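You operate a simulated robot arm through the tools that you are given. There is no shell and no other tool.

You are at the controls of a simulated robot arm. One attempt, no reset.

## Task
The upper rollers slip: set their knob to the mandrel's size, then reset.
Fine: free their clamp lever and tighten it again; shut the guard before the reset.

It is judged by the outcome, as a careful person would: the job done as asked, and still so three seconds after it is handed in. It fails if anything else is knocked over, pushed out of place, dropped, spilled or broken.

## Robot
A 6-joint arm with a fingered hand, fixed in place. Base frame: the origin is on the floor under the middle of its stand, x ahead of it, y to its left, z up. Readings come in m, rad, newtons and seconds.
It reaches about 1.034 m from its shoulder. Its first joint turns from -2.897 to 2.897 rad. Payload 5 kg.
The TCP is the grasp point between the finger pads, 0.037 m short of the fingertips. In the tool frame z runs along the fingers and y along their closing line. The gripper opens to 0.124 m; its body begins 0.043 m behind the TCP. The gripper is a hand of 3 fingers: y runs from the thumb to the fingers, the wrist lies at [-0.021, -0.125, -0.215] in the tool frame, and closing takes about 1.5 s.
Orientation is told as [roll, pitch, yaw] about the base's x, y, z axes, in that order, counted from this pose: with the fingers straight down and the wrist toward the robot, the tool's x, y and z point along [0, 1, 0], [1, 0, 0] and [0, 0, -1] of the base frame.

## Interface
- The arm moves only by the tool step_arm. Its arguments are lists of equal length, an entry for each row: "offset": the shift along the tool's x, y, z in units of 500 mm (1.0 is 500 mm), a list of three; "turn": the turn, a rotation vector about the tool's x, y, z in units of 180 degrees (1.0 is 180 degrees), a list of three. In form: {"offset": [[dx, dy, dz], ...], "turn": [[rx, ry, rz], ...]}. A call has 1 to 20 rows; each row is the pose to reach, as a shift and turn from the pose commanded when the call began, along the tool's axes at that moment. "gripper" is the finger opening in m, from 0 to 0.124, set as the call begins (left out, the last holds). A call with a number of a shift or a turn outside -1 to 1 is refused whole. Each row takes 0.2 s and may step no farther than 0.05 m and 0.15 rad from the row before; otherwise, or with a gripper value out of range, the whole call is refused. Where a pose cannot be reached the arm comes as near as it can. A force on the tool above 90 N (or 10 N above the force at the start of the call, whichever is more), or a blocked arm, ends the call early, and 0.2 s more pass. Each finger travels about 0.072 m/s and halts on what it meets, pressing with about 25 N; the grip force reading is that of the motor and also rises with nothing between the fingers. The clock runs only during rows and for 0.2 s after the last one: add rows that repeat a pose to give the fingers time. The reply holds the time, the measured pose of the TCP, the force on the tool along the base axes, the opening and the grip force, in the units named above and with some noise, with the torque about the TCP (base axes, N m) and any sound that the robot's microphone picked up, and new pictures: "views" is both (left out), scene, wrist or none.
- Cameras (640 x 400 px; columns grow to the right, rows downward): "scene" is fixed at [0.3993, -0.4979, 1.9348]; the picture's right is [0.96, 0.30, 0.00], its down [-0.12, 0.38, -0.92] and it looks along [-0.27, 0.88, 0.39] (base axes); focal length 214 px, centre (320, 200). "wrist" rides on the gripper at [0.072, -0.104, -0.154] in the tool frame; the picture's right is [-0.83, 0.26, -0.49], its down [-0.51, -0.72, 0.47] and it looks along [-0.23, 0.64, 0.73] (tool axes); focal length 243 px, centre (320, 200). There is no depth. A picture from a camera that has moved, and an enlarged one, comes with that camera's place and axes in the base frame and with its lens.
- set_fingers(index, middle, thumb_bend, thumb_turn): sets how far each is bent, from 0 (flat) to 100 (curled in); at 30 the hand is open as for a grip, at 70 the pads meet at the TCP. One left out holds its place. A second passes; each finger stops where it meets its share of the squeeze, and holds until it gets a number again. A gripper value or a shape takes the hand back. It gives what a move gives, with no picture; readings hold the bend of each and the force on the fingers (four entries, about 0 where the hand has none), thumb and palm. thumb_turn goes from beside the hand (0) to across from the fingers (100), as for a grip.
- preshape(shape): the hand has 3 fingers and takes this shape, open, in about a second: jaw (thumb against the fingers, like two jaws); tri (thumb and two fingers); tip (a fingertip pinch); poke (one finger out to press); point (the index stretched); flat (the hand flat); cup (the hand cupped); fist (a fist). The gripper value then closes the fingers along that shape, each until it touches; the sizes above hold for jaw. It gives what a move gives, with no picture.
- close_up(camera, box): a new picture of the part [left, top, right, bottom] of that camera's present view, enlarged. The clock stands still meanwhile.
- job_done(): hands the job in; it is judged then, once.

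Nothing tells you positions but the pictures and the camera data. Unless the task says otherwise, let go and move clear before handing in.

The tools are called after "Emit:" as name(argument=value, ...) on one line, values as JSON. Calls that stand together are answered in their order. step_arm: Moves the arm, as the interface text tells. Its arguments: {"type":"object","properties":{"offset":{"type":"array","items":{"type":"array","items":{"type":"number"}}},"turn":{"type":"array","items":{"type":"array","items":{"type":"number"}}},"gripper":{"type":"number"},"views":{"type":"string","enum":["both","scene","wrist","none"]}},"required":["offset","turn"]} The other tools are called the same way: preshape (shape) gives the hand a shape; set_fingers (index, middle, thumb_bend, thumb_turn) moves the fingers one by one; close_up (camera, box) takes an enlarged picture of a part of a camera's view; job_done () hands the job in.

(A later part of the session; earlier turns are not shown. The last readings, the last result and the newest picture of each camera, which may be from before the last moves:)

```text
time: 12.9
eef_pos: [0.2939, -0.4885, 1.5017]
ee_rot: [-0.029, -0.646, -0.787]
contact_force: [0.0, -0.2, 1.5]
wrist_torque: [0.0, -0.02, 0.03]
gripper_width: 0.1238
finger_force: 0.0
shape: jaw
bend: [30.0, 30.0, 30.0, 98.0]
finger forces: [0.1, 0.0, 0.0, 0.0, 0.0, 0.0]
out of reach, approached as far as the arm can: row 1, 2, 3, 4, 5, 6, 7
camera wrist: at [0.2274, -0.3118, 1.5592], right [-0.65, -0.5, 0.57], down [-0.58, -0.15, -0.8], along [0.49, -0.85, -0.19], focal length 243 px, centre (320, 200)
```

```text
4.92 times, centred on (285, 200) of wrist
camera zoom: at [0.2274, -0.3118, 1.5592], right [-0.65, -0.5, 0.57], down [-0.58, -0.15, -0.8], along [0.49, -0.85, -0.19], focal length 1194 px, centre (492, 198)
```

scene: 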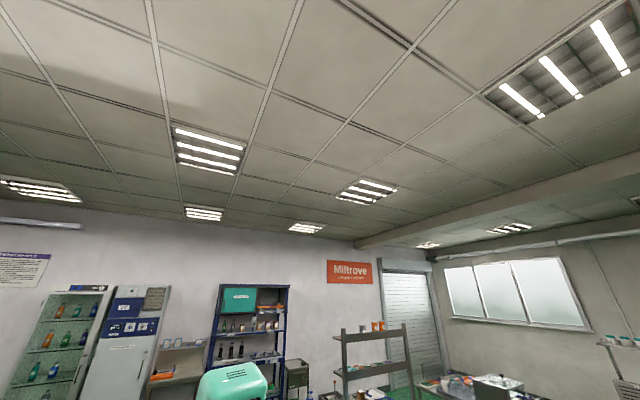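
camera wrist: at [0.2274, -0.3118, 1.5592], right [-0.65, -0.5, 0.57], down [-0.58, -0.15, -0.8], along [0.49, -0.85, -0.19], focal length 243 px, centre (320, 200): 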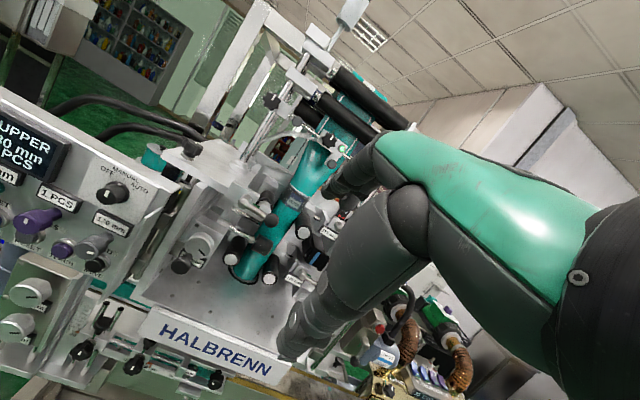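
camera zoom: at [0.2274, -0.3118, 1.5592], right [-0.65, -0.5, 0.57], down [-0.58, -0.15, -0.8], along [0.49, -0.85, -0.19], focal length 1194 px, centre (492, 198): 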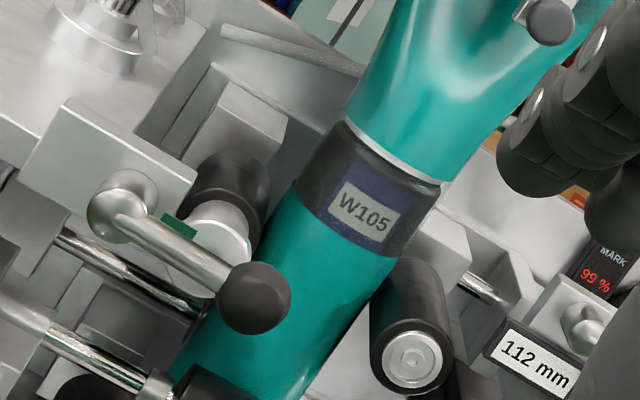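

I found it: between the panel and the rollers stands a pane almost edge-on at about (0.57, -0.50), z 1.13–1.33, next to a chrome hinge post — likely the open guard. I'll look at it from further right to see its face, width and handle.

Emit:
step_arm(offset=[[-0.048, 0.003, 0.004], [-0.096, 0.006, 0.007], [-0.144, 0.009, 0.011], [-0.192, 0.012, 0.015], [-0.24, 0.015, 0.018], [-0.288, 0.018, 0.022]], turn=[[-0.0009, 0.024, -0.0318], [-0.0018, 0.0479, -0.0635], [-0.0028, 0.0719, -0.0953], [-0.0037, 0.0958, -0.127], [-0.0046, 0.1198, -0.1588], [-0.0055, 0.1437, -0.1905]], views="wrist")

```text
time: 14.3
eef_pos: [0.2038, -0.5979, 1.5009]
ee_rot: [-0.006, -0.615, -0.065]
contact_force: [0.7, 1.3, 0.3]
wrist_torque: [0.01, 0.0, 0.01]
gripper_width: 0.124
finger_force: 0.0
shape: jaw
bend: [30.0, 30.0, 30.0, 98.0]
finger forces: [0.0, 0.0, 0.0, 0.0, 0.1, 0.0]
camera wrist: at [0.0359, -0.5146, 1.5655], right [-0.13, -0.82, 0.56], down [-0.35, -0.49, -0.8], along [0.93, -0.3, -0.23], focal length 243 px, centre (320, 200)
```

wrist: 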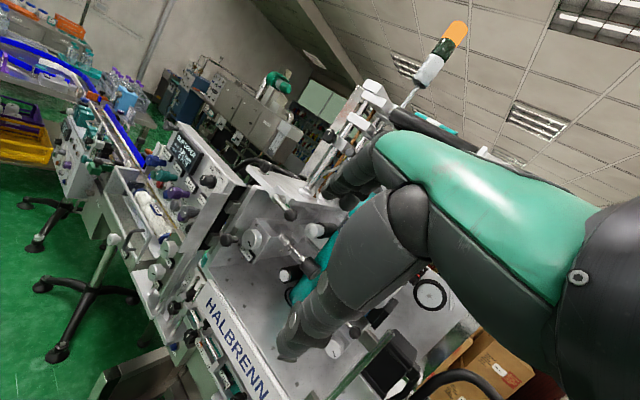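

Emit:
close_up(camera="wrist", box=[150, 160, 310, 260])

Emit:
close_up(camera="wrist", box=[130, 210, 290, 310])

Emit:
close_up(camera="wrist", box=[150, 270, 310, 370])

Emit:
close_up(camera="wrist", box=[320, 290, 480, 390])

```text
4.00 times, centred on (230, 210) of wrist
camera zoom: at [0.0359, -0.5146, 1.5655], right [-0.13, -0.82, 0.56], down [-0.35, -0.49, -0.8], along [0.93, -0.3, -0.23], focal length 970 px, centre (680, 160)
```

zoom: 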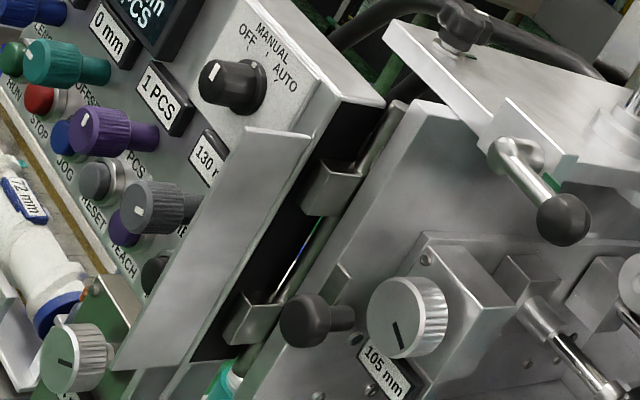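

```text
4.00 times, centred on (210, 260) of wrist
camera zoom: at [0.0359, -0.5146, 1.5655], right [-0.13, -0.82, 0.56], down [-0.35, -0.49, -0.8], along [0.93, -0.3, -0.23], focal length 970 px, centre (760, -40)
```

zoom: 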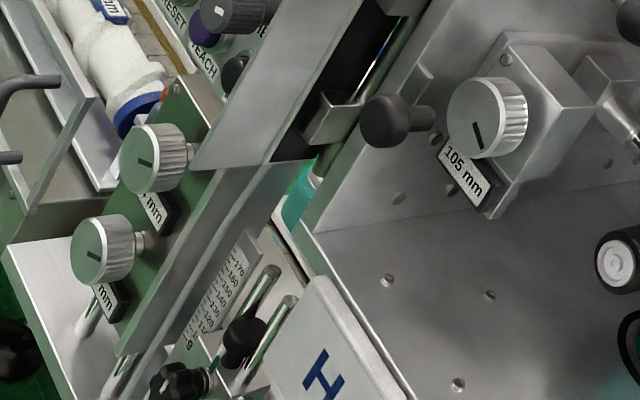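

```text
4.00 times, centred on (230, 320) of wrist
camera zoom: at [0.0359, -0.5146, 1.5655], right [-0.13, -0.82, 0.56], down [-0.35, -0.49, -0.8], along [0.93, -0.3, -0.23], focal length 970 px, centre (680, -280)
```

zoom: 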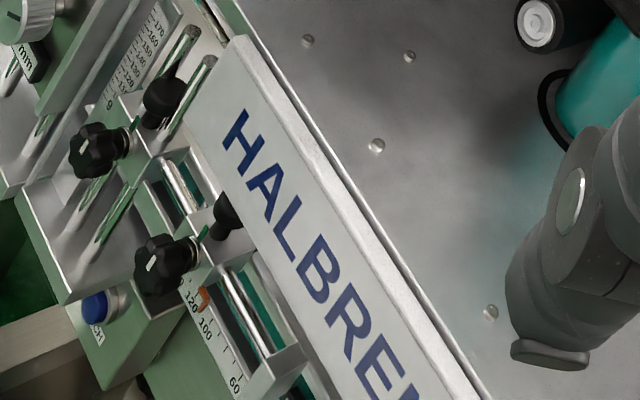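

```text
4.00 times, centred on (400, 340) of wrist
camera zoom: at [0.0359, -0.5146, 1.5655], right [-0.13, -0.82, 0.56], down [-0.35, -0.49, -0.8], along [0.93, -0.3, -0.23], focal length 970 px, centre (0, -360)
```

zoom: 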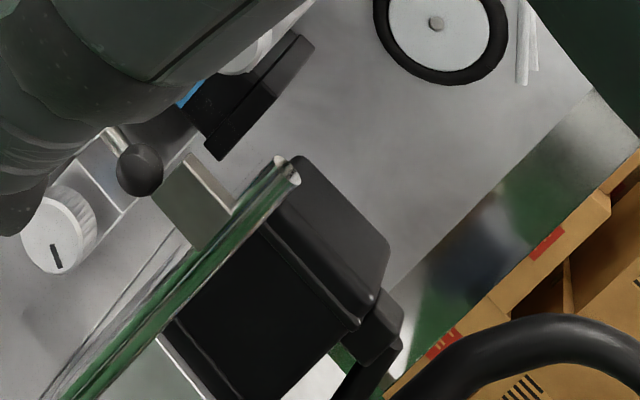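

Emit:
close_up(camera="wrist", box=[325, 315, 405, 365])

Emit:
close_up(camera="wrist", box=[170, 185, 250, 235])

Emit:
close_up(camera="wrist", box=[170, 220, 250, 270])

Emit:
close_up(camera="wrist", box=[210, 140, 370, 240])

```text
8.00 times, centred on (365, 340) of wrist
camera zoom: at [0.0359, -0.5146, 1.5655], right [-0.13, -0.82, 0.56], down [-0.35, -0.49, -0.8], along [0.93, -0.3, -0.23], focal length 1941 px, centre (-40, -920)
```

zoom: 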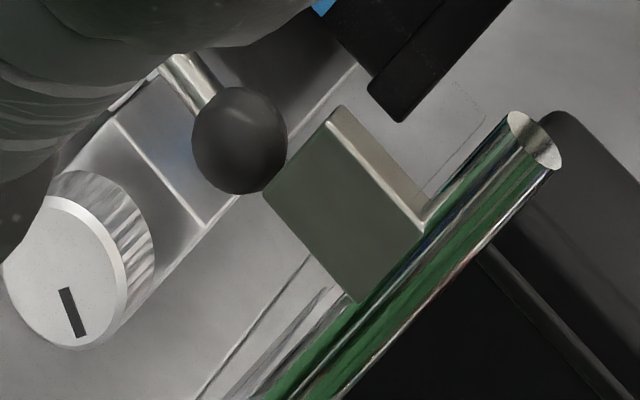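

```text
8.00 times, centred on (210, 210) of wrist
camera zoom: at [0.0359, -0.5146, 1.5655], right [-0.13, -0.82, 0.56], down [-0.35, -0.49, -0.8], along [0.93, -0.3, -0.23], focal length 1941 px, centre (1200, 120)
```

zoom: 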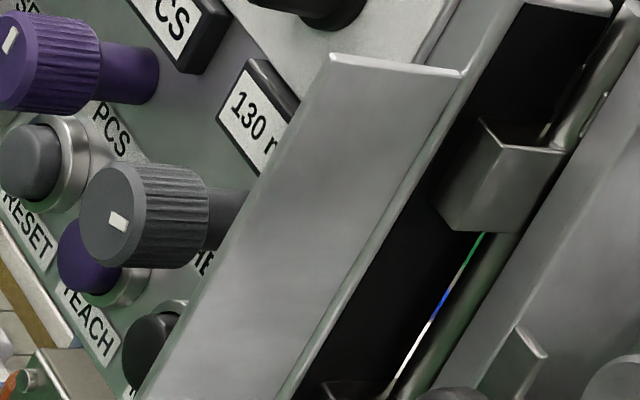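

```text
8.00 times, centred on (210, 245) of wrist
camera zoom: at [0.0359, -0.5146, 1.5655], right [-0.13, -0.82, 0.56], down [-0.35, -0.49, -0.8], along [0.93, -0.3, -0.23], focal length 1941 px, centre (1200, -160)
```

zoom: 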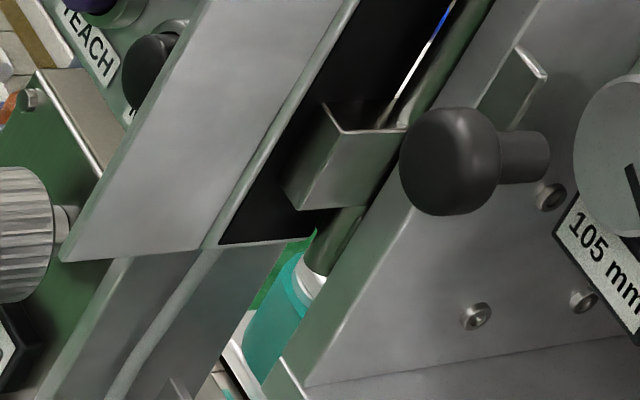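

```text
4.00 times, centred on (290, 190) of wrist
camera zoom: at [0.0359, -0.5146, 1.5655], right [-0.13, -0.82, 0.56], down [-0.35, -0.49, -0.8], along [0.93, -0.3, -0.23], focal length 970 px, centre (440, 240)
```

zoom: 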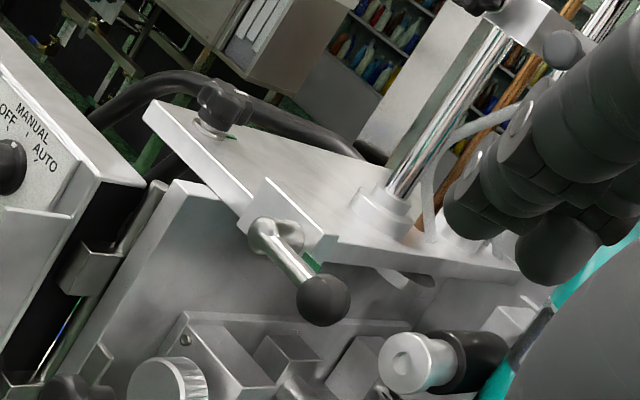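

Emit:
close_up(camera="wrist", box=[345, 322, 393, 352])

Emit:
close_up(camera="wrist", box=[325, 345, 389, 385])

Emit:
close_up(camera="wrist", box=[300, 360, 364, 400])

```text
13.33 times, centred on (369, 337) of wrist
camera zoom: at [0.0359, -0.5146, 1.5655], right [-0.13, -0.82, 0.56], down [-0.35, -0.49, -0.8], along [0.93, -0.3, -0.23], focal length 3235 px, centre (-333, -1627)
```

zoom: 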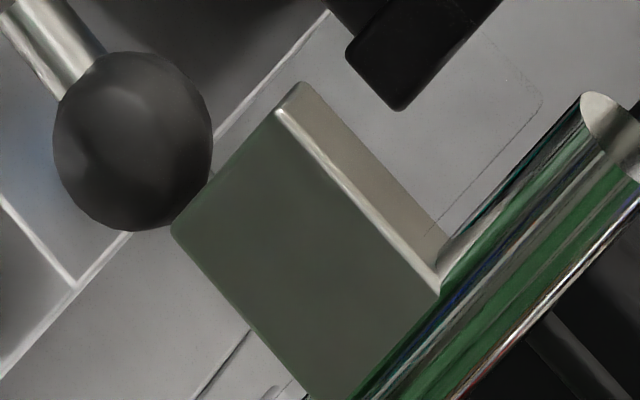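

```text
10.00 times, centred on (357, 365) of wrist
camera zoom: at [0.0359, -0.5146, 1.5655], right [-0.13, -0.82, 0.56], down [-0.35, -0.49, -0.8], along [0.93, -0.3, -0.23], focal length 2426 px, centre (-50, -1450)
```

zoom: 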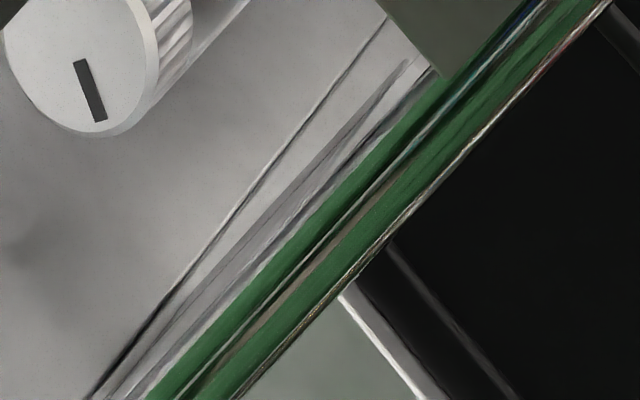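

```text
10.00 times, centred on (332, 380) of wrist
camera zoom: at [0.0359, -0.5146, 1.5655], right [-0.13, -0.82, 0.56], down [-0.35, -0.49, -0.8], along [0.93, -0.3, -0.23], focal length 2426 px, centre (200, -1600)
```

zoom: 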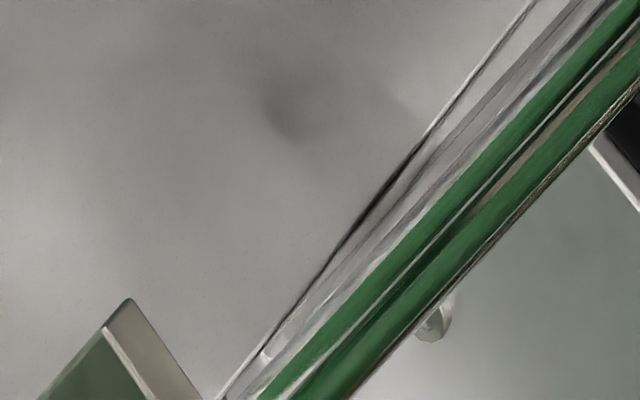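

The left post carries two hinge blocks and a narrow fin, and the right post has two blocks too, so the guard is still not clear. I'll look down on the left post from above, staying higher than all levers.

Emit:
step_arm(offset=[[0.039, 0.038, 0.026], [0.079, 0.075, 0.053], [0.118, 0.113, 0.079], [0.157, 0.151, 0.105], [0.197, 0.188, 0.132], [0.236, 0.226, 0.158]], turn=[[0.032, -0.0083, 0.0265], [0.064, -0.0167, 0.053], [0.096, -0.025, 0.0795], [0.128, -0.0333, 0.106], [0.16, -0.0417, 0.1325], [0.192, -0.05, 0.159]], views="wrist")

```text
time: 15.7
eef_pos: [0.427, -0.6501, 1.4589]
ee_rot: [-0.001, 0.0, -0.589]
contact_force: [-1.1, -0.5, 0.7]
wrist_torque: [0.05, -0.09, 0.0]
gripper_width: 0.1239
finger_force: 0.1
shape: jaw
bend: [30.0, 30.0, 30.0, 98.0]
finger forces: [0.1, 0.1, 0.1, 0.1, 0.0, 0.0]
out of reach, approached as far as the arm can: row 3, 4, 5, 6
camera wrist: at [0.3815, -0.5326, 1.6122], right [-0.24, -0.83, 0.49], down [-0.88, -0.02, -0.47], along [0.4, -0.55, -0.73], focal length 243 px, centre (320, 200)
```

wrist: 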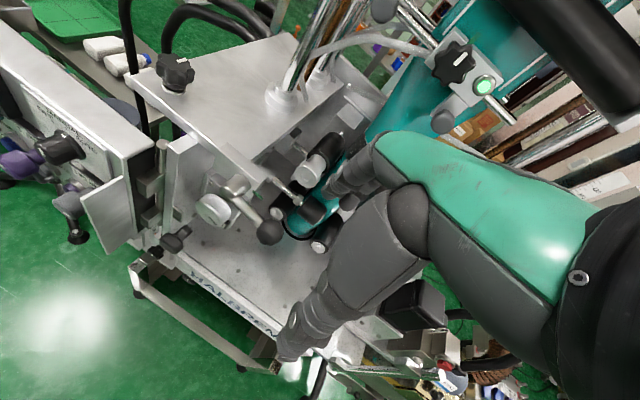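

From above I see the fin by the panel more clearly. The hand came out farther than asked and is close to the levers, so I'll look carefully before moving away.

Emit:
close_up(camera="wrist", box=[60, 130, 220, 230])

Emit:
close_up(camera="wrist", box=[60, 180, 220, 280])

Emit:
close_up(camera="wrist", box=[180, 150, 360, 262])

Emit:
close_up(camera="wrist", box=[200, 240, 400, 365])

```text
4.00 times, centred on (140, 180) of wrist
camera zoom: at [0.3815, -0.5326, 1.6122], right [-0.24, -0.83, 0.49], down [-0.88, -0.02, -0.47], along [0.4, -0.55, -0.73], focal length 970 px, centre (1040, 280)
```

zoom: 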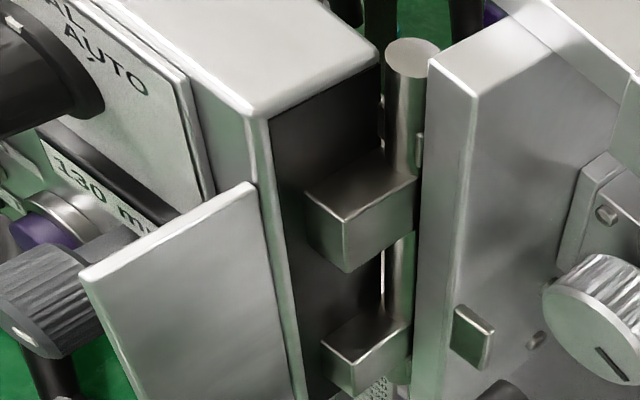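

```text
4.00 times, centred on (140, 230) of wrist
camera zoom: at [0.3815, -0.5326, 1.6122], right [-0.24, -0.83, 0.49], down [-0.88, -0.02, -0.47], along [0.4, -0.55, -0.73], focal length 970 px, centre (1040, 80)
```

zoom: 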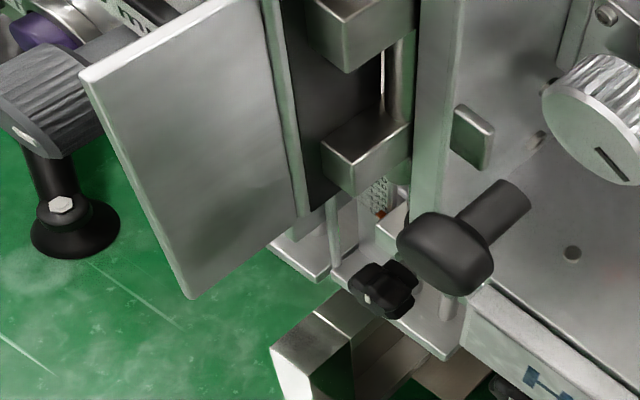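

```text
3.56 times, centred on (270, 206) of wrist
camera zoom: at [0.3815, -0.5326, 1.6122], right [-0.24, -0.83, 0.49], down [-0.88, -0.02, -0.47], along [0.4, -0.55, -0.73], focal length 863 px, centre (498, 179)
```

zoom: 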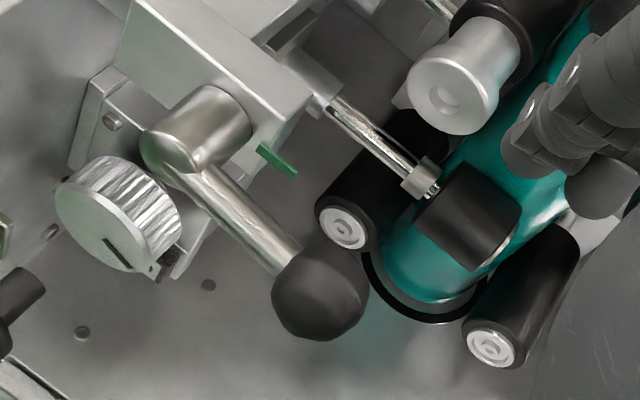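

```text
3.20 times, centred on (300, 302) of wrist
camera zoom: at [0.3815, -0.5326, 1.6122], right [-0.24, -0.83, 0.49], down [-0.88, -0.02, -0.47], along [0.4, -0.55, -0.73], focal length 776 px, centre (384, -128)
```

zoom: 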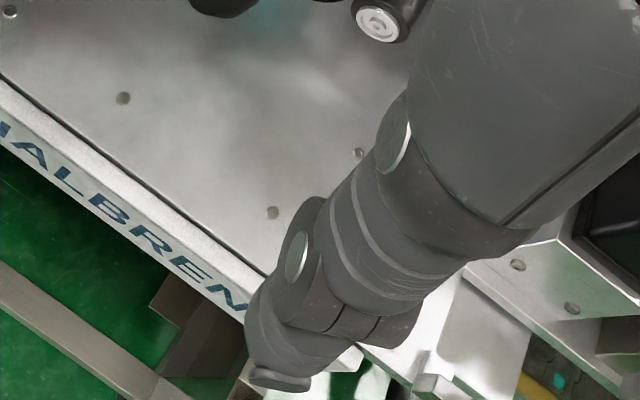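

The small black knob on a stem seems to stick out of a clear pane in the front plane between the two posts — probably the guard's handle. I'll zoom in on the faint edges to learn whether the pane stands closed or ajar.

Emit:
close_up(camera="wrist", box=[150, 190, 214, 230])

Emit:
close_up(camera="wrist", box=[160, 225, 224, 265])

Emit:
close_up(camera="wrist", box=[190, 240, 290, 302])

Emit:
close_up(camera="wrist", box=[130, 130, 194, 170])

```text
10.00 times, centred on (182, 210) of wrist
camera zoom: at [0.3815, -0.5326, 1.6122], right [-0.24, -0.83, 0.49], down [-0.88, -0.02, -0.47], along [0.4, -0.55, -0.73], focal length 2426 px, centre (1700, 100)
```

zoom: 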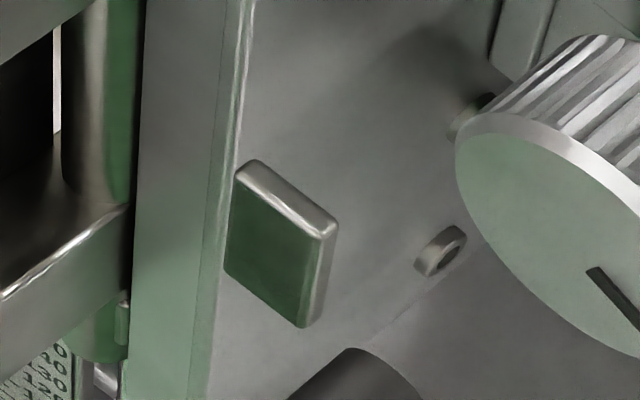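

```text
10.00 times, centred on (192, 245) of wrist
camera zoom: at [0.3815, -0.5326, 1.6122], right [-0.24, -0.83, 0.49], down [-0.88, -0.02, -0.47], along [0.4, -0.55, -0.73], focal length 2426 px, centre (1600, -250)
```

zoom: 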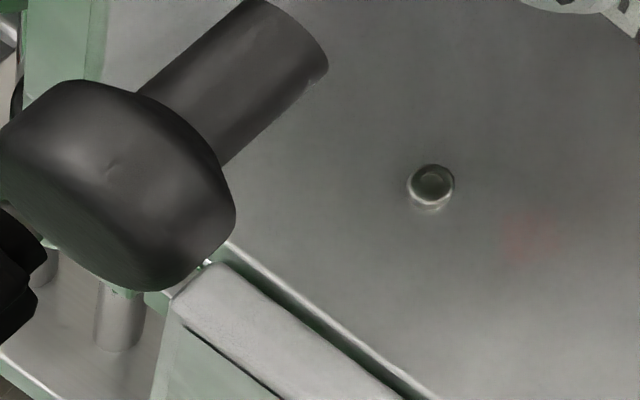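

```text
6.40 times, centred on (240, 271) of wrist
camera zoom: at [0.3815, -0.5326, 1.6122], right [-0.24, -0.83, 0.49], down [-0.88, -0.02, -0.47], along [0.4, -0.55, -0.73], focal length 1553 px, centre (832, -254)
```

zoom: 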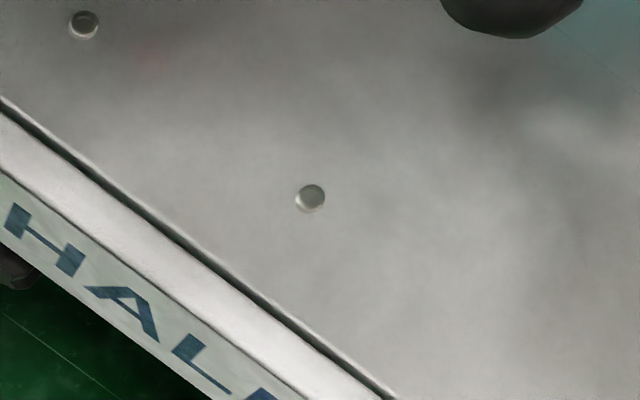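

```text
10.00 times, centred on (162, 150) of wrist
camera zoom: at [0.3815, -0.5326, 1.6122], right [-0.24, -0.83, 0.49], down [-0.88, -0.02, -0.47], along [0.4, -0.55, -0.73], focal length 2426 px, centre (1900, 700)
```

zoom: 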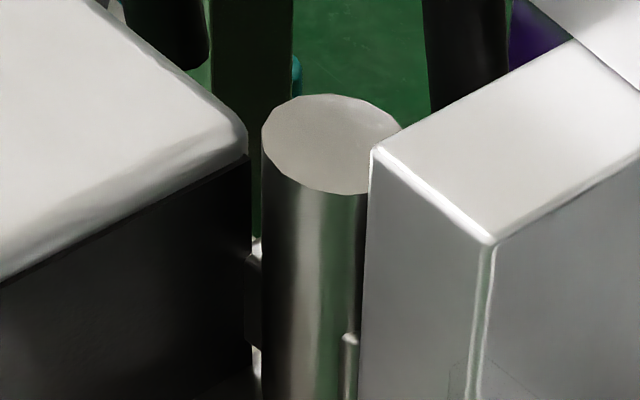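

The clear pane between the posts appears to be the guard: its knob handle is at about (0.50, -0.55, 1.28) and it hangs from the right post, standing in the front plane (closed) in front of the upper knob. First I'll lift straight up away from the levers and back off.

Emit:
step_arm(offset=[[0, 0, -0.08], [0, 0, -0.16], [0.023, -0.086, -0.16], [0.045, -0.172, -0.16], [0.068, -0.258, -0.16], [0.091, -0.344, -0.16], [0.114, -0.43, -0.16], [0.136, -0.516, -0.16]], turn=[[0, 0, 0], [0, 0, 0], [-0.032, 0, 0.011], [-0.064, 0, 0.021], [-0.095, 0, 0.032], [-0.127, 0, 0.043], [-0.159, 0, 0.053], [-0.191, 0, 0.064]], views="wrist")

```text
time: 17.5
eef_pos: [0.2304, -0.4747, 1.5288]
ee_rot: [0.076, -0.622, -0.802]
contact_force: [-0.5, -1.0, 0.0]
wrist_torque: [-0.02, 0.0, 0.01]
gripper_width: 0.1238
finger_force: 0.1
shape: jaw
bend: [30.0, 30.0, 30.0, 97.0]
finger forces: [0.0, 0.0, 0.1, 0.0, 0.0, 0.1]
out of reach, approached as far as the arm can: row 3, 4, 5, 6, 7, 8
camera wrist: at [0.1526, -0.3064, 1.5966], right [-0.65, -0.57, 0.5], down [-0.54, -0.12, -0.83], along [0.54, -0.81, -0.24], focal length 243 px, centre (320, 200)
```

wrist: 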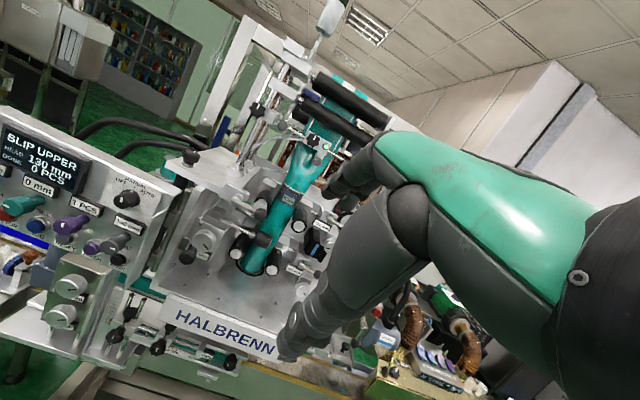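

Good overall view now. I'll check the pane's faint outline and the handle again from here before going down to it.

Emit:
close_up(camera="wrist", box=[170, 190, 250, 240])

Emit:
close_up(camera="wrist", box=[150, 235, 230, 285])

Emit:
close_up(camera="wrist", box=[220, 235, 300, 285])

Emit:
close_up(camera="wrist", box=[280, 195, 344, 235])

```text
8.00 times, centred on (210, 215) of wrist
camera zoom: at [0.1526, -0.3064, 1.5966], right [-0.65, -0.57, 0.5], down [-0.54, -0.12, -0.83], along [0.54, -0.81, -0.24], focal length 1941 px, centre (1200, 80)
```

zoom: 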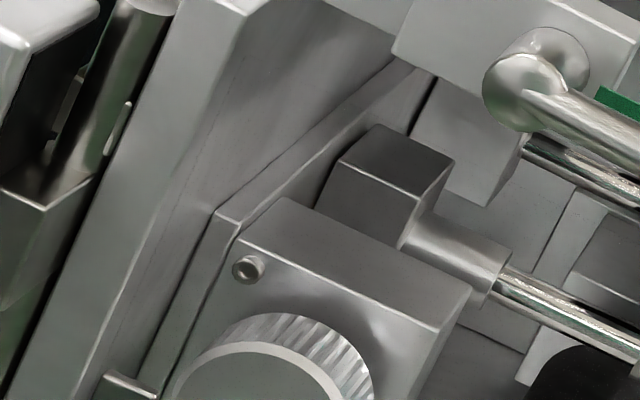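

```text
8.00 times, centred on (190, 260) of wrist
camera zoom: at [0.1526, -0.3064, 1.5966], right [-0.65, -0.57, 0.5], down [-0.54, -0.12, -0.83], along [0.54, -0.81, -0.24], focal length 1941 px, centre (1360, -280)
```

zoom: 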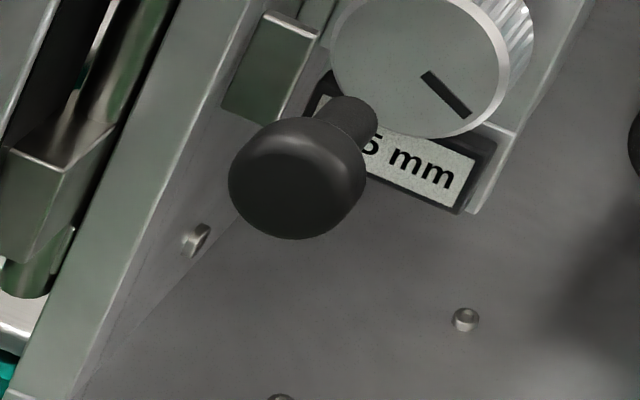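

```text
8.00 times, centred on (260, 260) of wrist
camera zoom: at [0.1526, -0.3064, 1.5966], right [-0.65, -0.57, 0.5], down [-0.54, -0.12, -0.83], along [0.54, -0.81, -0.24], focal length 1941 px, centre (800, -280)
```

zoom: 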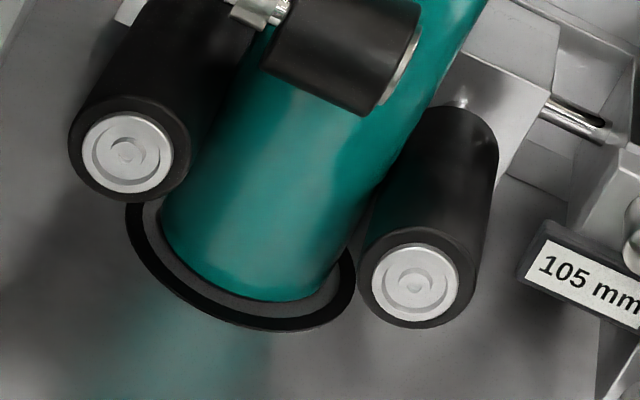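

```text
10.00 times, centred on (312, 215) of wrist
camera zoom: at [0.1526, -0.3064, 1.5966], right [-0.65, -0.57, 0.5], down [-0.54, -0.12, -0.83], along [0.54, -0.81, -0.24], focal length 2426 px, centre (400, 50)
```

zoom: 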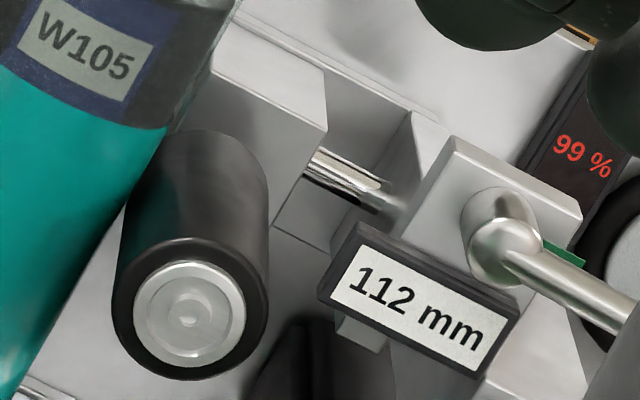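

The handle knob stands free in front of a very clear pane, so that is the guard, closed at the moment; it blocks access to the upper knob and must be opened first. I'll bring the hand down in front of the handle with the fingers pointing at it.

Emit:
step_arm(offset=[[0.03, -0.013, 0.071], [0.06, -0.0255, 0.142], [0.09, -0.038, 0.213], [0.12, -0.051, 0.285], [0.15, -0.064, 0.356], [0.18, -0.0765, 0.427], [0.21, -0.089, 0.498], [0.24, -0.102, 0.569]], turn=[[-0.031, -0.003, -0.001], [-0.062, -0.006, -0.0025], [-0.093, -0.009, -0.004], [-0.124, -0.012, -0.005], [-0.155, -0.015, -0.006], [-0.186, -0.018, -0.0075], [-0.217, -0.021, -0.009], [-0.248, -0.024, -0.01]], views="both")

```text
time: 19.3
eef_pos: [0.4118, -0.4598, 1.2688]
ee_rot: [-0.05, -1.375, -0.77]
contact_force: [0.2, -0.6, 0.2]
wrist_torque: [0.01, 0.0, 0.0]
gripper_width: 0.1237
finger_force: 0.0
shape: jaw
bend: [30.0, 30.0, 30.0, 97.0]
finger forces: [0.0, 0.0, 0.0, 0.1, 0.0, 0.0]
camera wrist: at [0.3488, -0.2878, 1.1959], right [-0.9, -0.25, 0.36], down [-0.16, -0.59, -0.79], along [0.41, -0.77, 0.49], focal length 243 px, centre (320, 200)
```

scene: 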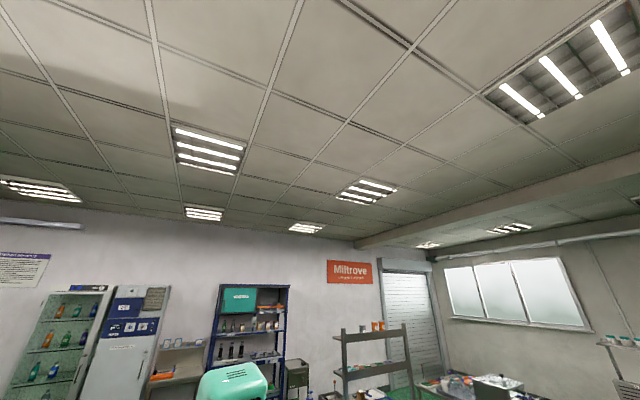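
wrist: 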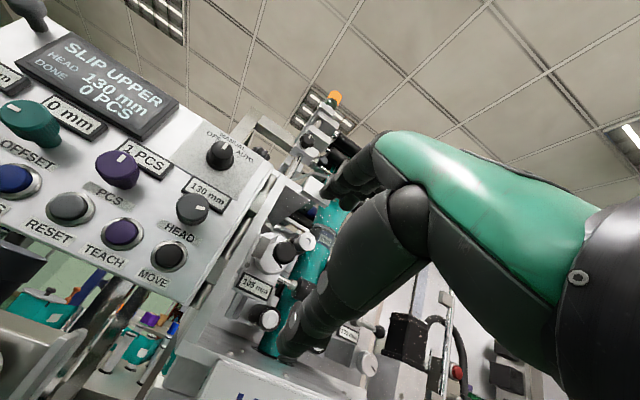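

Emit:
close_up(camera="wrist", box=[220, 200, 348, 280])

Emit:
close_up(camera="wrist", box=[220, 260, 348, 340])

Emit:
close_up(camera="wrist", box=[320, 290, 480, 390])

Emit:
close_up(camera="wrist", box=[0, 30, 240, 180])

Emit:
close_up(camera="wrist", box=[0, 150, 240, 300])

```text
5.00 times, centred on (284, 240) of wrist
camera zoom: at [0.3488, -0.2878, 1.1959], right [-0.9, -0.25, 0.36], down [-0.16, -0.59, -0.79], along [0.41, -0.77, 0.49], focal length 1213 px, centre (500, 0)
```

zoom: 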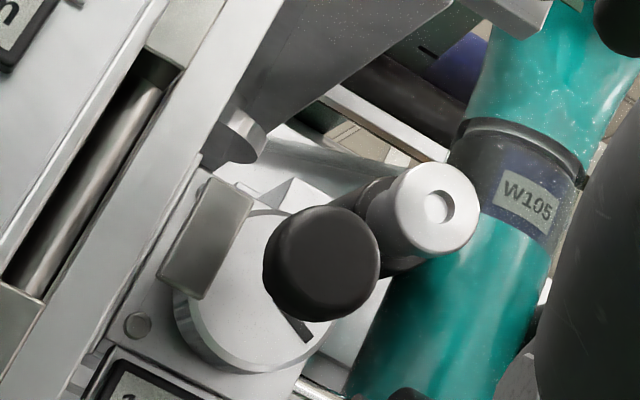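

```text
5.00 times, centred on (284, 300) of wrist
camera zoom: at [0.3488, -0.2878, 1.1959], right [-0.9, -0.25, 0.36], down [-0.16, -0.59, -0.79], along [0.41, -0.77, 0.49], focal length 1213 px, centre (500, -300)
```

zoom: 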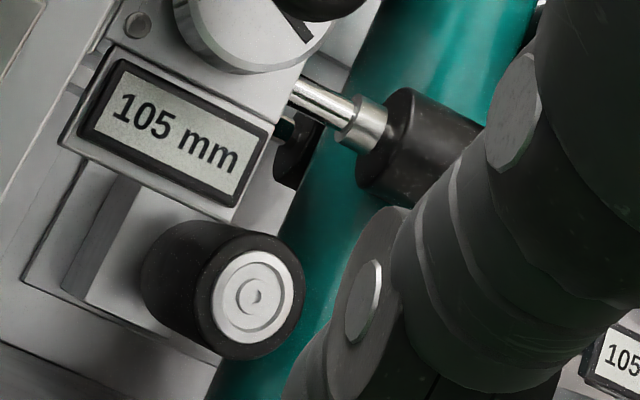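

```text
4.00 times, centred on (400, 340) of wrist
camera zoom: at [0.3488, -0.2878, 1.1959], right [-0.9, -0.25, 0.36], down [-0.16, -0.59, -0.79], along [0.41, -0.77, 0.49], focal length 970 px, centre (0, -360)
```

zoom: 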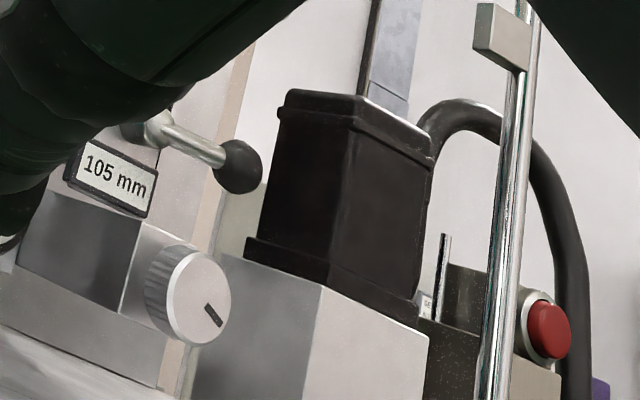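

```text
2.67 times, centred on (120, 105) of wrist
camera zoom: at [0.3488, -0.2878, 1.1959], right [-0.9, -0.25, 0.36], down [-0.16, -0.59, -0.79], along [0.41, -0.77, 0.49], focal length 647 px, centre (853, 453)
```

zoom: 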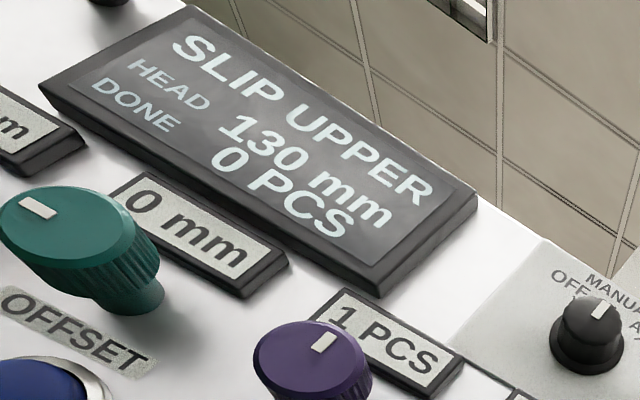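

```text
2.67 times, centred on (120, 225) of wrist
camera zoom: at [0.3488, -0.2878, 1.1959], right [-0.9, -0.25, 0.36], down [-0.16, -0.59, -0.79], along [0.41, -0.77, 0.49], focal length 647 px, centre (853, 133)
```

zoom: 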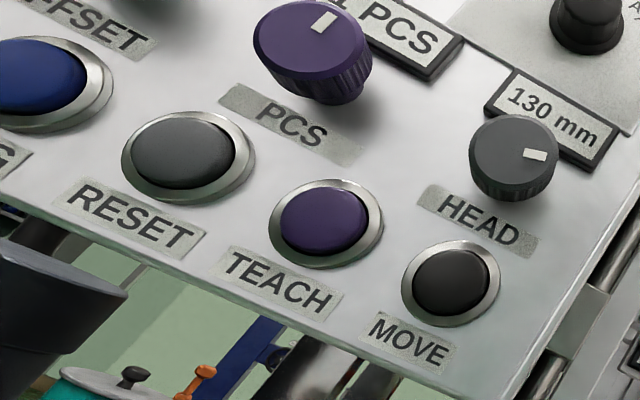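

The arm reached the pre-grasp exactly, and the handle (29 mm black knob) checks out at (0.500, -0.544, 1.276). I'll advance so the pads straddle the knob without the fingertips touching the pane.

Emit:
step_arm(offset=[[0.002, 0.018, 0.067], [0.004, 0.036, 0.134], [0.005, 0.054, 0.201]], turn=[[0, 0, 0], [0, 0, 0], [0, 0, 0]], views="wrist")

```text
time: 20.1
eef_pos: [0.4807, -0.5341, 1.2787]
ee_rot: [-0.054, -1.382, -0.77]
contact_force: [-24.8, 26.9, 0.7]
wrist_torque: [-1.63, -1.57, -0.32]
gripper_width: 0.12
finger_force: 0.2
shape: jaw
bend: [30.0, 30.0, 30.0, 97.0]
finger forces: [0.9, 35.4, 0.0, 0.0, 0.0, 0.0]
camera wrist: at [0.4179, -0.3612, 1.2038], right [-0.9, -0.24, 0.36], down [-0.15, -0.59, -0.79], along [0.41, -0.77, 0.49], focal length 243 px, centre (320, 200)
```

wrist: 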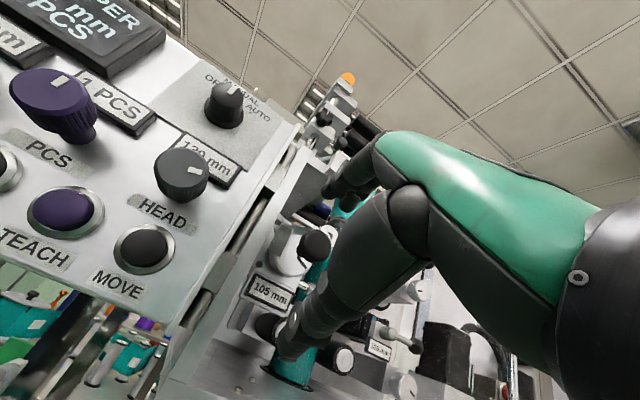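

A fingertip presses on the pane (36 N), so the open fingers reach farther than I assumed. I'll back off about 2 cm at once.

Emit:
step_arm(offset=[[0, 0.0, -0.02], [0, 0.0, -0.04]], turn=[[0, 0, 0], [0, 0, 0]], views="none")

Emit:
close_up(camera="wrist", box=[230, 170, 390, 270])

Emit:
close_up(camera="wrist", box=[250, 220, 410, 320])

```text
time: 20.7
eef_pos: [0.4682, -0.5222, 1.2801]
ee_rot: [-0.058, -1.374, -0.763]
contact_force: [0.1, -0.4, -0.4]
wrist_torque: [0.02, 0.0, -0.02]
gripper_width: 0.1237
finger_force: 0.0
shape: jaw
bend: [30.0, 30.0, 30.0, 97.0]
finger forces: [0.1, 0.0, 0.0, 0.1, 0.0, 0.0]
```

```text
4.00 times, centred on (310, 220) of wrist
camera zoom: at [0.4058, -0.3496, 1.2061], right [-0.9, -0.25, 0.36], down [-0.16, -0.59, -0.79], along [0.41, -0.77, 0.49], focal length 970 px, centre (360, 120)
```

zoom: 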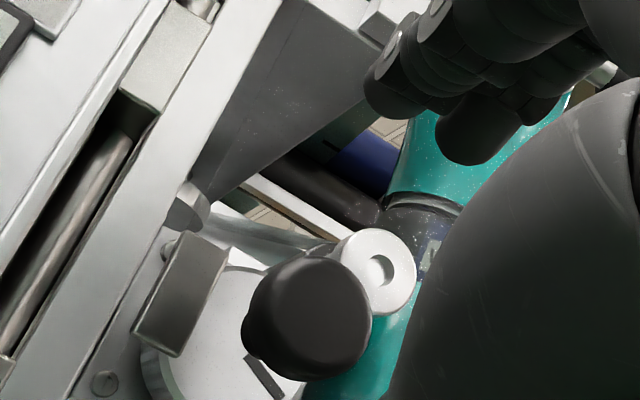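

```text
4.00 times, centred on (330, 270) of wrist
camera zoom: at [0.4058, -0.3496, 1.2061], right [-0.9, -0.25, 0.36], down [-0.16, -0.59, -0.79], along [0.41, -0.77, 0.49], focal length 970 px, centre (280, -80)
```

zoom: 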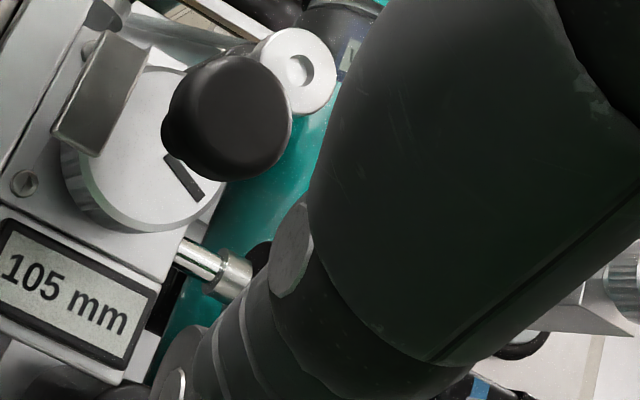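

The hand is free again; the knob is about 38 mm ahead of the grasp point and 8 mm to the side. I'll move slightly forward and close the fingers around it.

Emit:
step_arm(offset=[[0.014, 0.004, 0.018], [0.014, 0.004, 0.018], [0.014, 0.004, 0.018], [0.014, 0.004, 0.018], [0.014, 0.004, 0.018], [0.014, 0.004, 0.018], [0.014, 0.004, 0.018], [0.014, 0.004, 0.018]], turn=[[0, 0, 0], [0, 0, 0], [0, 0, 0], [0, 0, 0], [0, 0, 0], [0, 0, 0], [0, 0, 0], [0, 0, 0]], gripper=0.02, views="wrist")

```text
time: 22.5
eef_pos: [0.4804, -0.5233, 1.2792]
ee_rot: [-0.06, -1.373, -0.759]
contact_force: [0.4, 0.7, -1.8]
wrist_torque: [-0.06, -0.09, 0.07]
gripper_width: 0.0181
finger_force: 24.9
shape: jaw
bend: [73.0, 65.0, 74.0, 100.0]
finger forces: [13.8, 6.1, 0.0, 0.0, 22.0, 0.0]
camera wrist: at [0.4177, -0.3515, 1.2057], right [-0.9, -0.25, 0.36], down [-0.16, -0.59, -0.79], along [0.41, -0.77, 0.49], focal length 243 px, centre (320, 200)
```

wrist: 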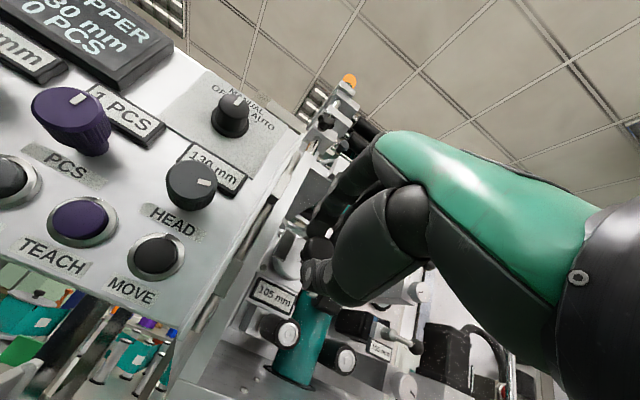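

Emit:
close_up(camera="wrist", box=[260, 180, 420, 280])

Emit:
close_up(camera="wrist", box=[280, 220, 360, 270])

```text
4.00 times, centred on (340, 230) of wrist
camera zoom: at [0.4177, -0.3515, 1.2057], right [-0.9, -0.25, 0.36], down [-0.16, -0.59, -0.79], along [0.41, -0.77, 0.49], focal length 970 px, centre (240, 80)
```

zoom: 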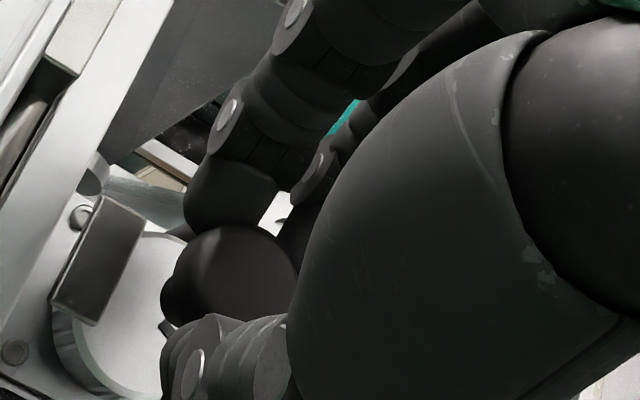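

```text
8.00 times, centred on (320, 245) of wrist
camera zoom: at [0.4177, -0.3515, 1.2057], right [-0.9, -0.25, 0.36], down [-0.16, -0.59, -0.79], along [0.41, -0.77, 0.49], focal length 1941 px, centre (320, -160)
```

zoom: 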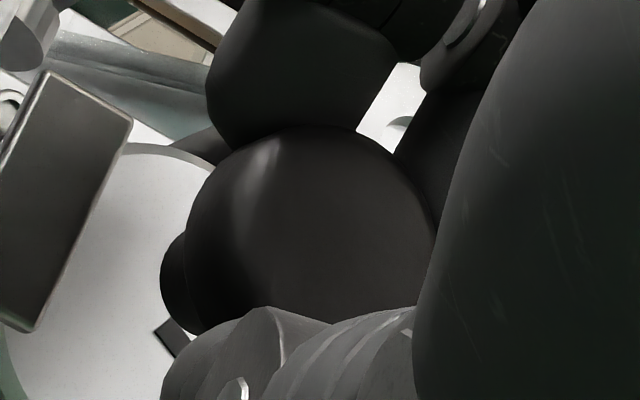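

The knob is gripped between index and thumb. I'll pull it gently along the arc about the right post (about 9 degrees first) and watch the force.

Emit:
step_arm(offset=[[-0.004, -0.003, -0.016], [-0.008, -0.007, -0.033], [-0.013, -0.01, -0.049], [-0.018, -0.013, -0.065], [-0.024, -0.017, -0.081], [-0.03, -0.02, -0.097]], turn=[[-0.0001, 0.0078, -0.0016], [-0.0002, 0.0156, -0.0031], [-0.0003, 0.0234, -0.0047], [-0.0004, 0.0312, -0.0062], [-0.0005, 0.039, -0.0078], [-0.0006, 0.0468, -0.0094]], views="wrist")

```text
time: 23.9
eef_pos: [0.436, -0.4987, 1.2812]
ee_rot: [-0.06, -1.373, -0.613]
contact_force: [-1.1, -2.6, -8.7]
wrist_torque: [0.16, 0.14, -0.07]
gripper_width: 0.0174
finger_force: 25.3
shape: jaw
bend: [73.0, 66.0, 74.0, 100.0]
finger forces: [12.9, 8.3, 0.0, 0.0, 27.2, 0.0]
camera wrist: at [0.3481, -0.3361, 1.207], right [-0.85, -0.38, 0.36], down [-0.07, -0.6, -0.79], along [0.52, -0.7, 0.49], focal length 243 px, centre (320, 200)
```

wrist: 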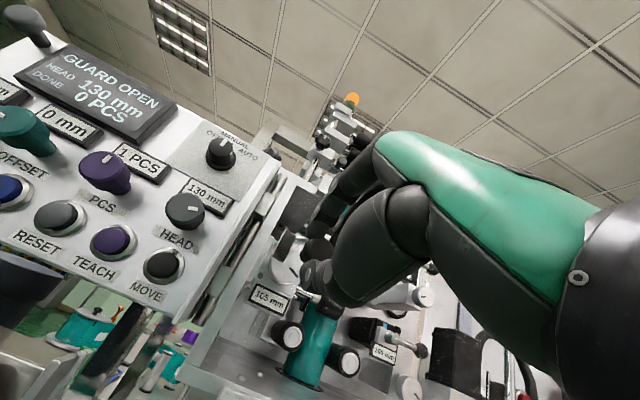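

The display now reads "GUARD OPEN", so the guard swings freely about the right post. I'll continue along the arc.

Emit:
step_arm(offset=[[-0.008, -0.009, -0.033], [-0.018, -0.017, -0.065], [-0.03, -0.024, -0.097], [-0.043, -0.03, -0.129], [-0.058, -0.037, -0.159], [-0.074, -0.043, -0.189], [-0.092, -0.049, -0.218], [-0.111, -0.055, -0.246]], turn=[[-0.0002, 0.0156, -0.0031], [-0.0004, 0.0312, -0.0062], [-0.0006, 0.0468, -0.0094], [-0.0008, 0.0624, -0.0125], [-0.0009, 0.078, -0.0156], [-0.0011, 0.0936, -0.0187], [-0.0013, 0.1092, -0.0218], [-0.0015, 0.1248, -0.025]], views="wrist")

```text
time: 25.7
eef_pos: [0.3036, -0.4625, 1.278]
ee_rot: [-0.07, -1.375, -0.199]
contact_force: [2.3, 11.8, 4.9]
wrist_torque: [-0.08, -0.31, 0.31]
gripper_width: 0.0175
finger_force: 24.6
shape: jaw
bend: [73.0, 65.0, 74.0, 100.0]
finger forces: [22.8, 6.5, 0.0, 0.1, 21.1, 0.1]
camera wrist: at [0.1588, -0.3496, 1.2043], right [-0.64, -0.68, 0.36], down [0.17, -0.58, -0.79], along [0.75, -0.44, 0.49], focal length 243 px, centre (320, 200)
```

wrist: 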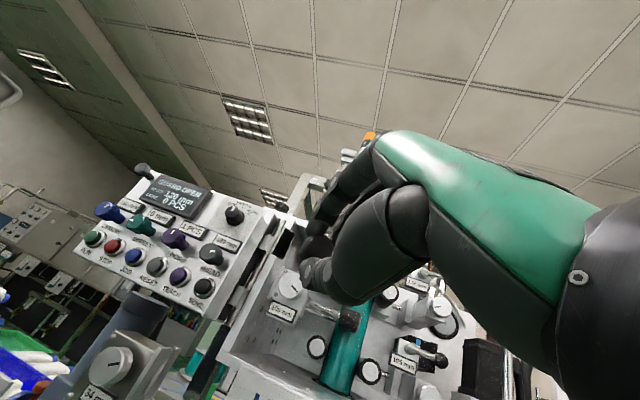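

The guard follows well with only small side force. I'll continue the swing a little further.

Emit:
step_arm(offset=[[-0.004, -0.007, -0.034], [-0.01, -0.014, -0.068], [-0.018, -0.02, -0.101], [-0.031, -0.027, -0.132], [-0.046, -0.033, -0.163], [-0.062, -0.039, -0.193]], turn=[[-0.0002, 0.0156, -0.0031], [-0.0004, 0.0312, -0.0062], [-0.0006, 0.0468, -0.0093], [-0.0008, 0.0624, -0.0124], [-0.001, 0.078, -0.0155], [-0.0012, 0.0936, -0.0185]], views="wrist")

```text
time: 27.1
eef_pos: [0.1995, -0.4683, 1.2763]
ee_rot: [-0.04, -1.377, 0.063]
contact_force: [5.8, -35.5, 4.5]
wrist_torque: [0.15, -0.48, -1.21]
gripper_width: 0.0174
finger_force: 25.1
shape: jaw
bend: [73.0, 64.0, 74.0, 100.0]
finger forces: [13.5, 29.1, 0.0, 0.1, 20.0, 0.0]
camera wrist: at [0.0281, -0.4024, 1.203], right [-0.41, -0.84, 0.36], down [0.34, -0.51, -0.79], along [0.85, -0.21, 0.49], focal length 243 px, centre (320, 200)
```

wrist: 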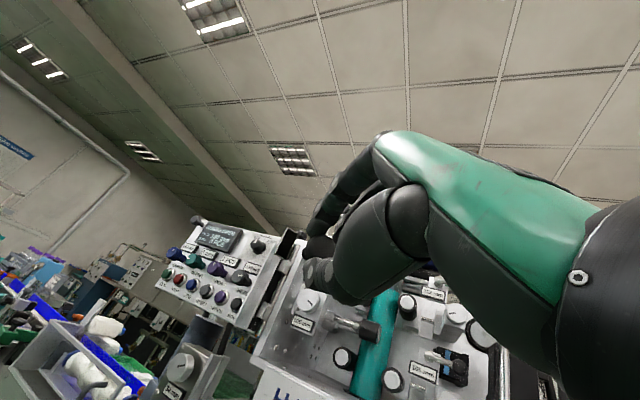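

The sideways pull has grown (35 N), so I'll ease it by moving a few millimetres back toward the post, then open the fingers and let go here, with the guard about 50 degrees open.

Emit:
step_arm(offset=[[-0.006, 0, 0], [-0.012, 0, 0], [-0.012, 0, 0]], turn=[[0, 0, 0], [0, 0, 0], [0, 0, 0]], views="none")

```text
time: 27.9
eef_pos: [0.1997, -0.4713, 1.2763]
ee_rot: [-0.07, -1.375, 0.101]
contact_force: [-0.3, 2.8, 0.9]
wrist_torque: [0.04, -0.29, 0.05]
gripper_width: 0.0172
finger_force: 25.3
shape: jaw
bend: [73.0, 65.0, 74.0, 100.0]
finger forces: [19.7, 11.2, 0.0, 0.0, 22.7, 0.1]
```

Side force is gone and the fit of the arc is good, so I can keep gripping and swing the guard further.

Emit:
step_arm(offset=[[-0.008, -0.007, -0.033], [-0.018, -0.013, -0.066], [-0.029, -0.02, -0.099], [-0.042, -0.026, -0.13], [-0.057, -0.033, -0.161], [-0.073, -0.039, -0.191], [-0.091, -0.045, -0.221], [-0.11, -0.051, -0.25]], turn=[[-0.0002, 0.0156, -0.0031], [-0.0004, 0.0312, -0.0062], [-0.0006, 0.0468, -0.0093], [-0.0008, 0.0624, -0.0124], [-0.001, 0.078, -0.0155], [-0.0012, 0.0936, -0.0185], [-0.0014, 0.1092, -0.0216], [-0.0017, 0.1249, -0.0247]], views="wrist")

```text
time: 29.7
eef_pos: [0.0891, -0.5203, 1.2878]
ee_rot: [-0.028, -1.378, 0.454]
contact_force: [2.3, -3.9, -28.9]
wrist_torque: [-0.28, 0.64, -0.18]
gripper_width: 0.0167
finger_force: 24.9
shape: jaw
bend: [73.0, 72.0, 71.0, 100.0]
finger forces: [4.4, 4.2, 0.0, 0.0, 33.8, 0.0]
out of reach, approached as far as the arm can: row 8
camera wrist: at [-0.0947, -0.5266, 1.2151], right [-0.05, -0.93, 0.36], down [0.51, -0.33, -0.8], along [0.86, 0.14, 0.49], focal length 243 px, centre (320, 200)
```

wrist: 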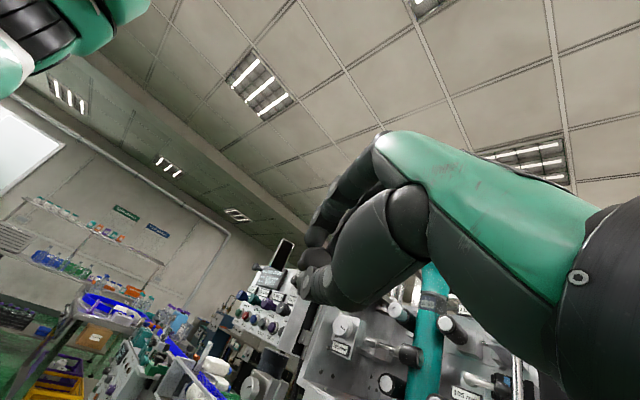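

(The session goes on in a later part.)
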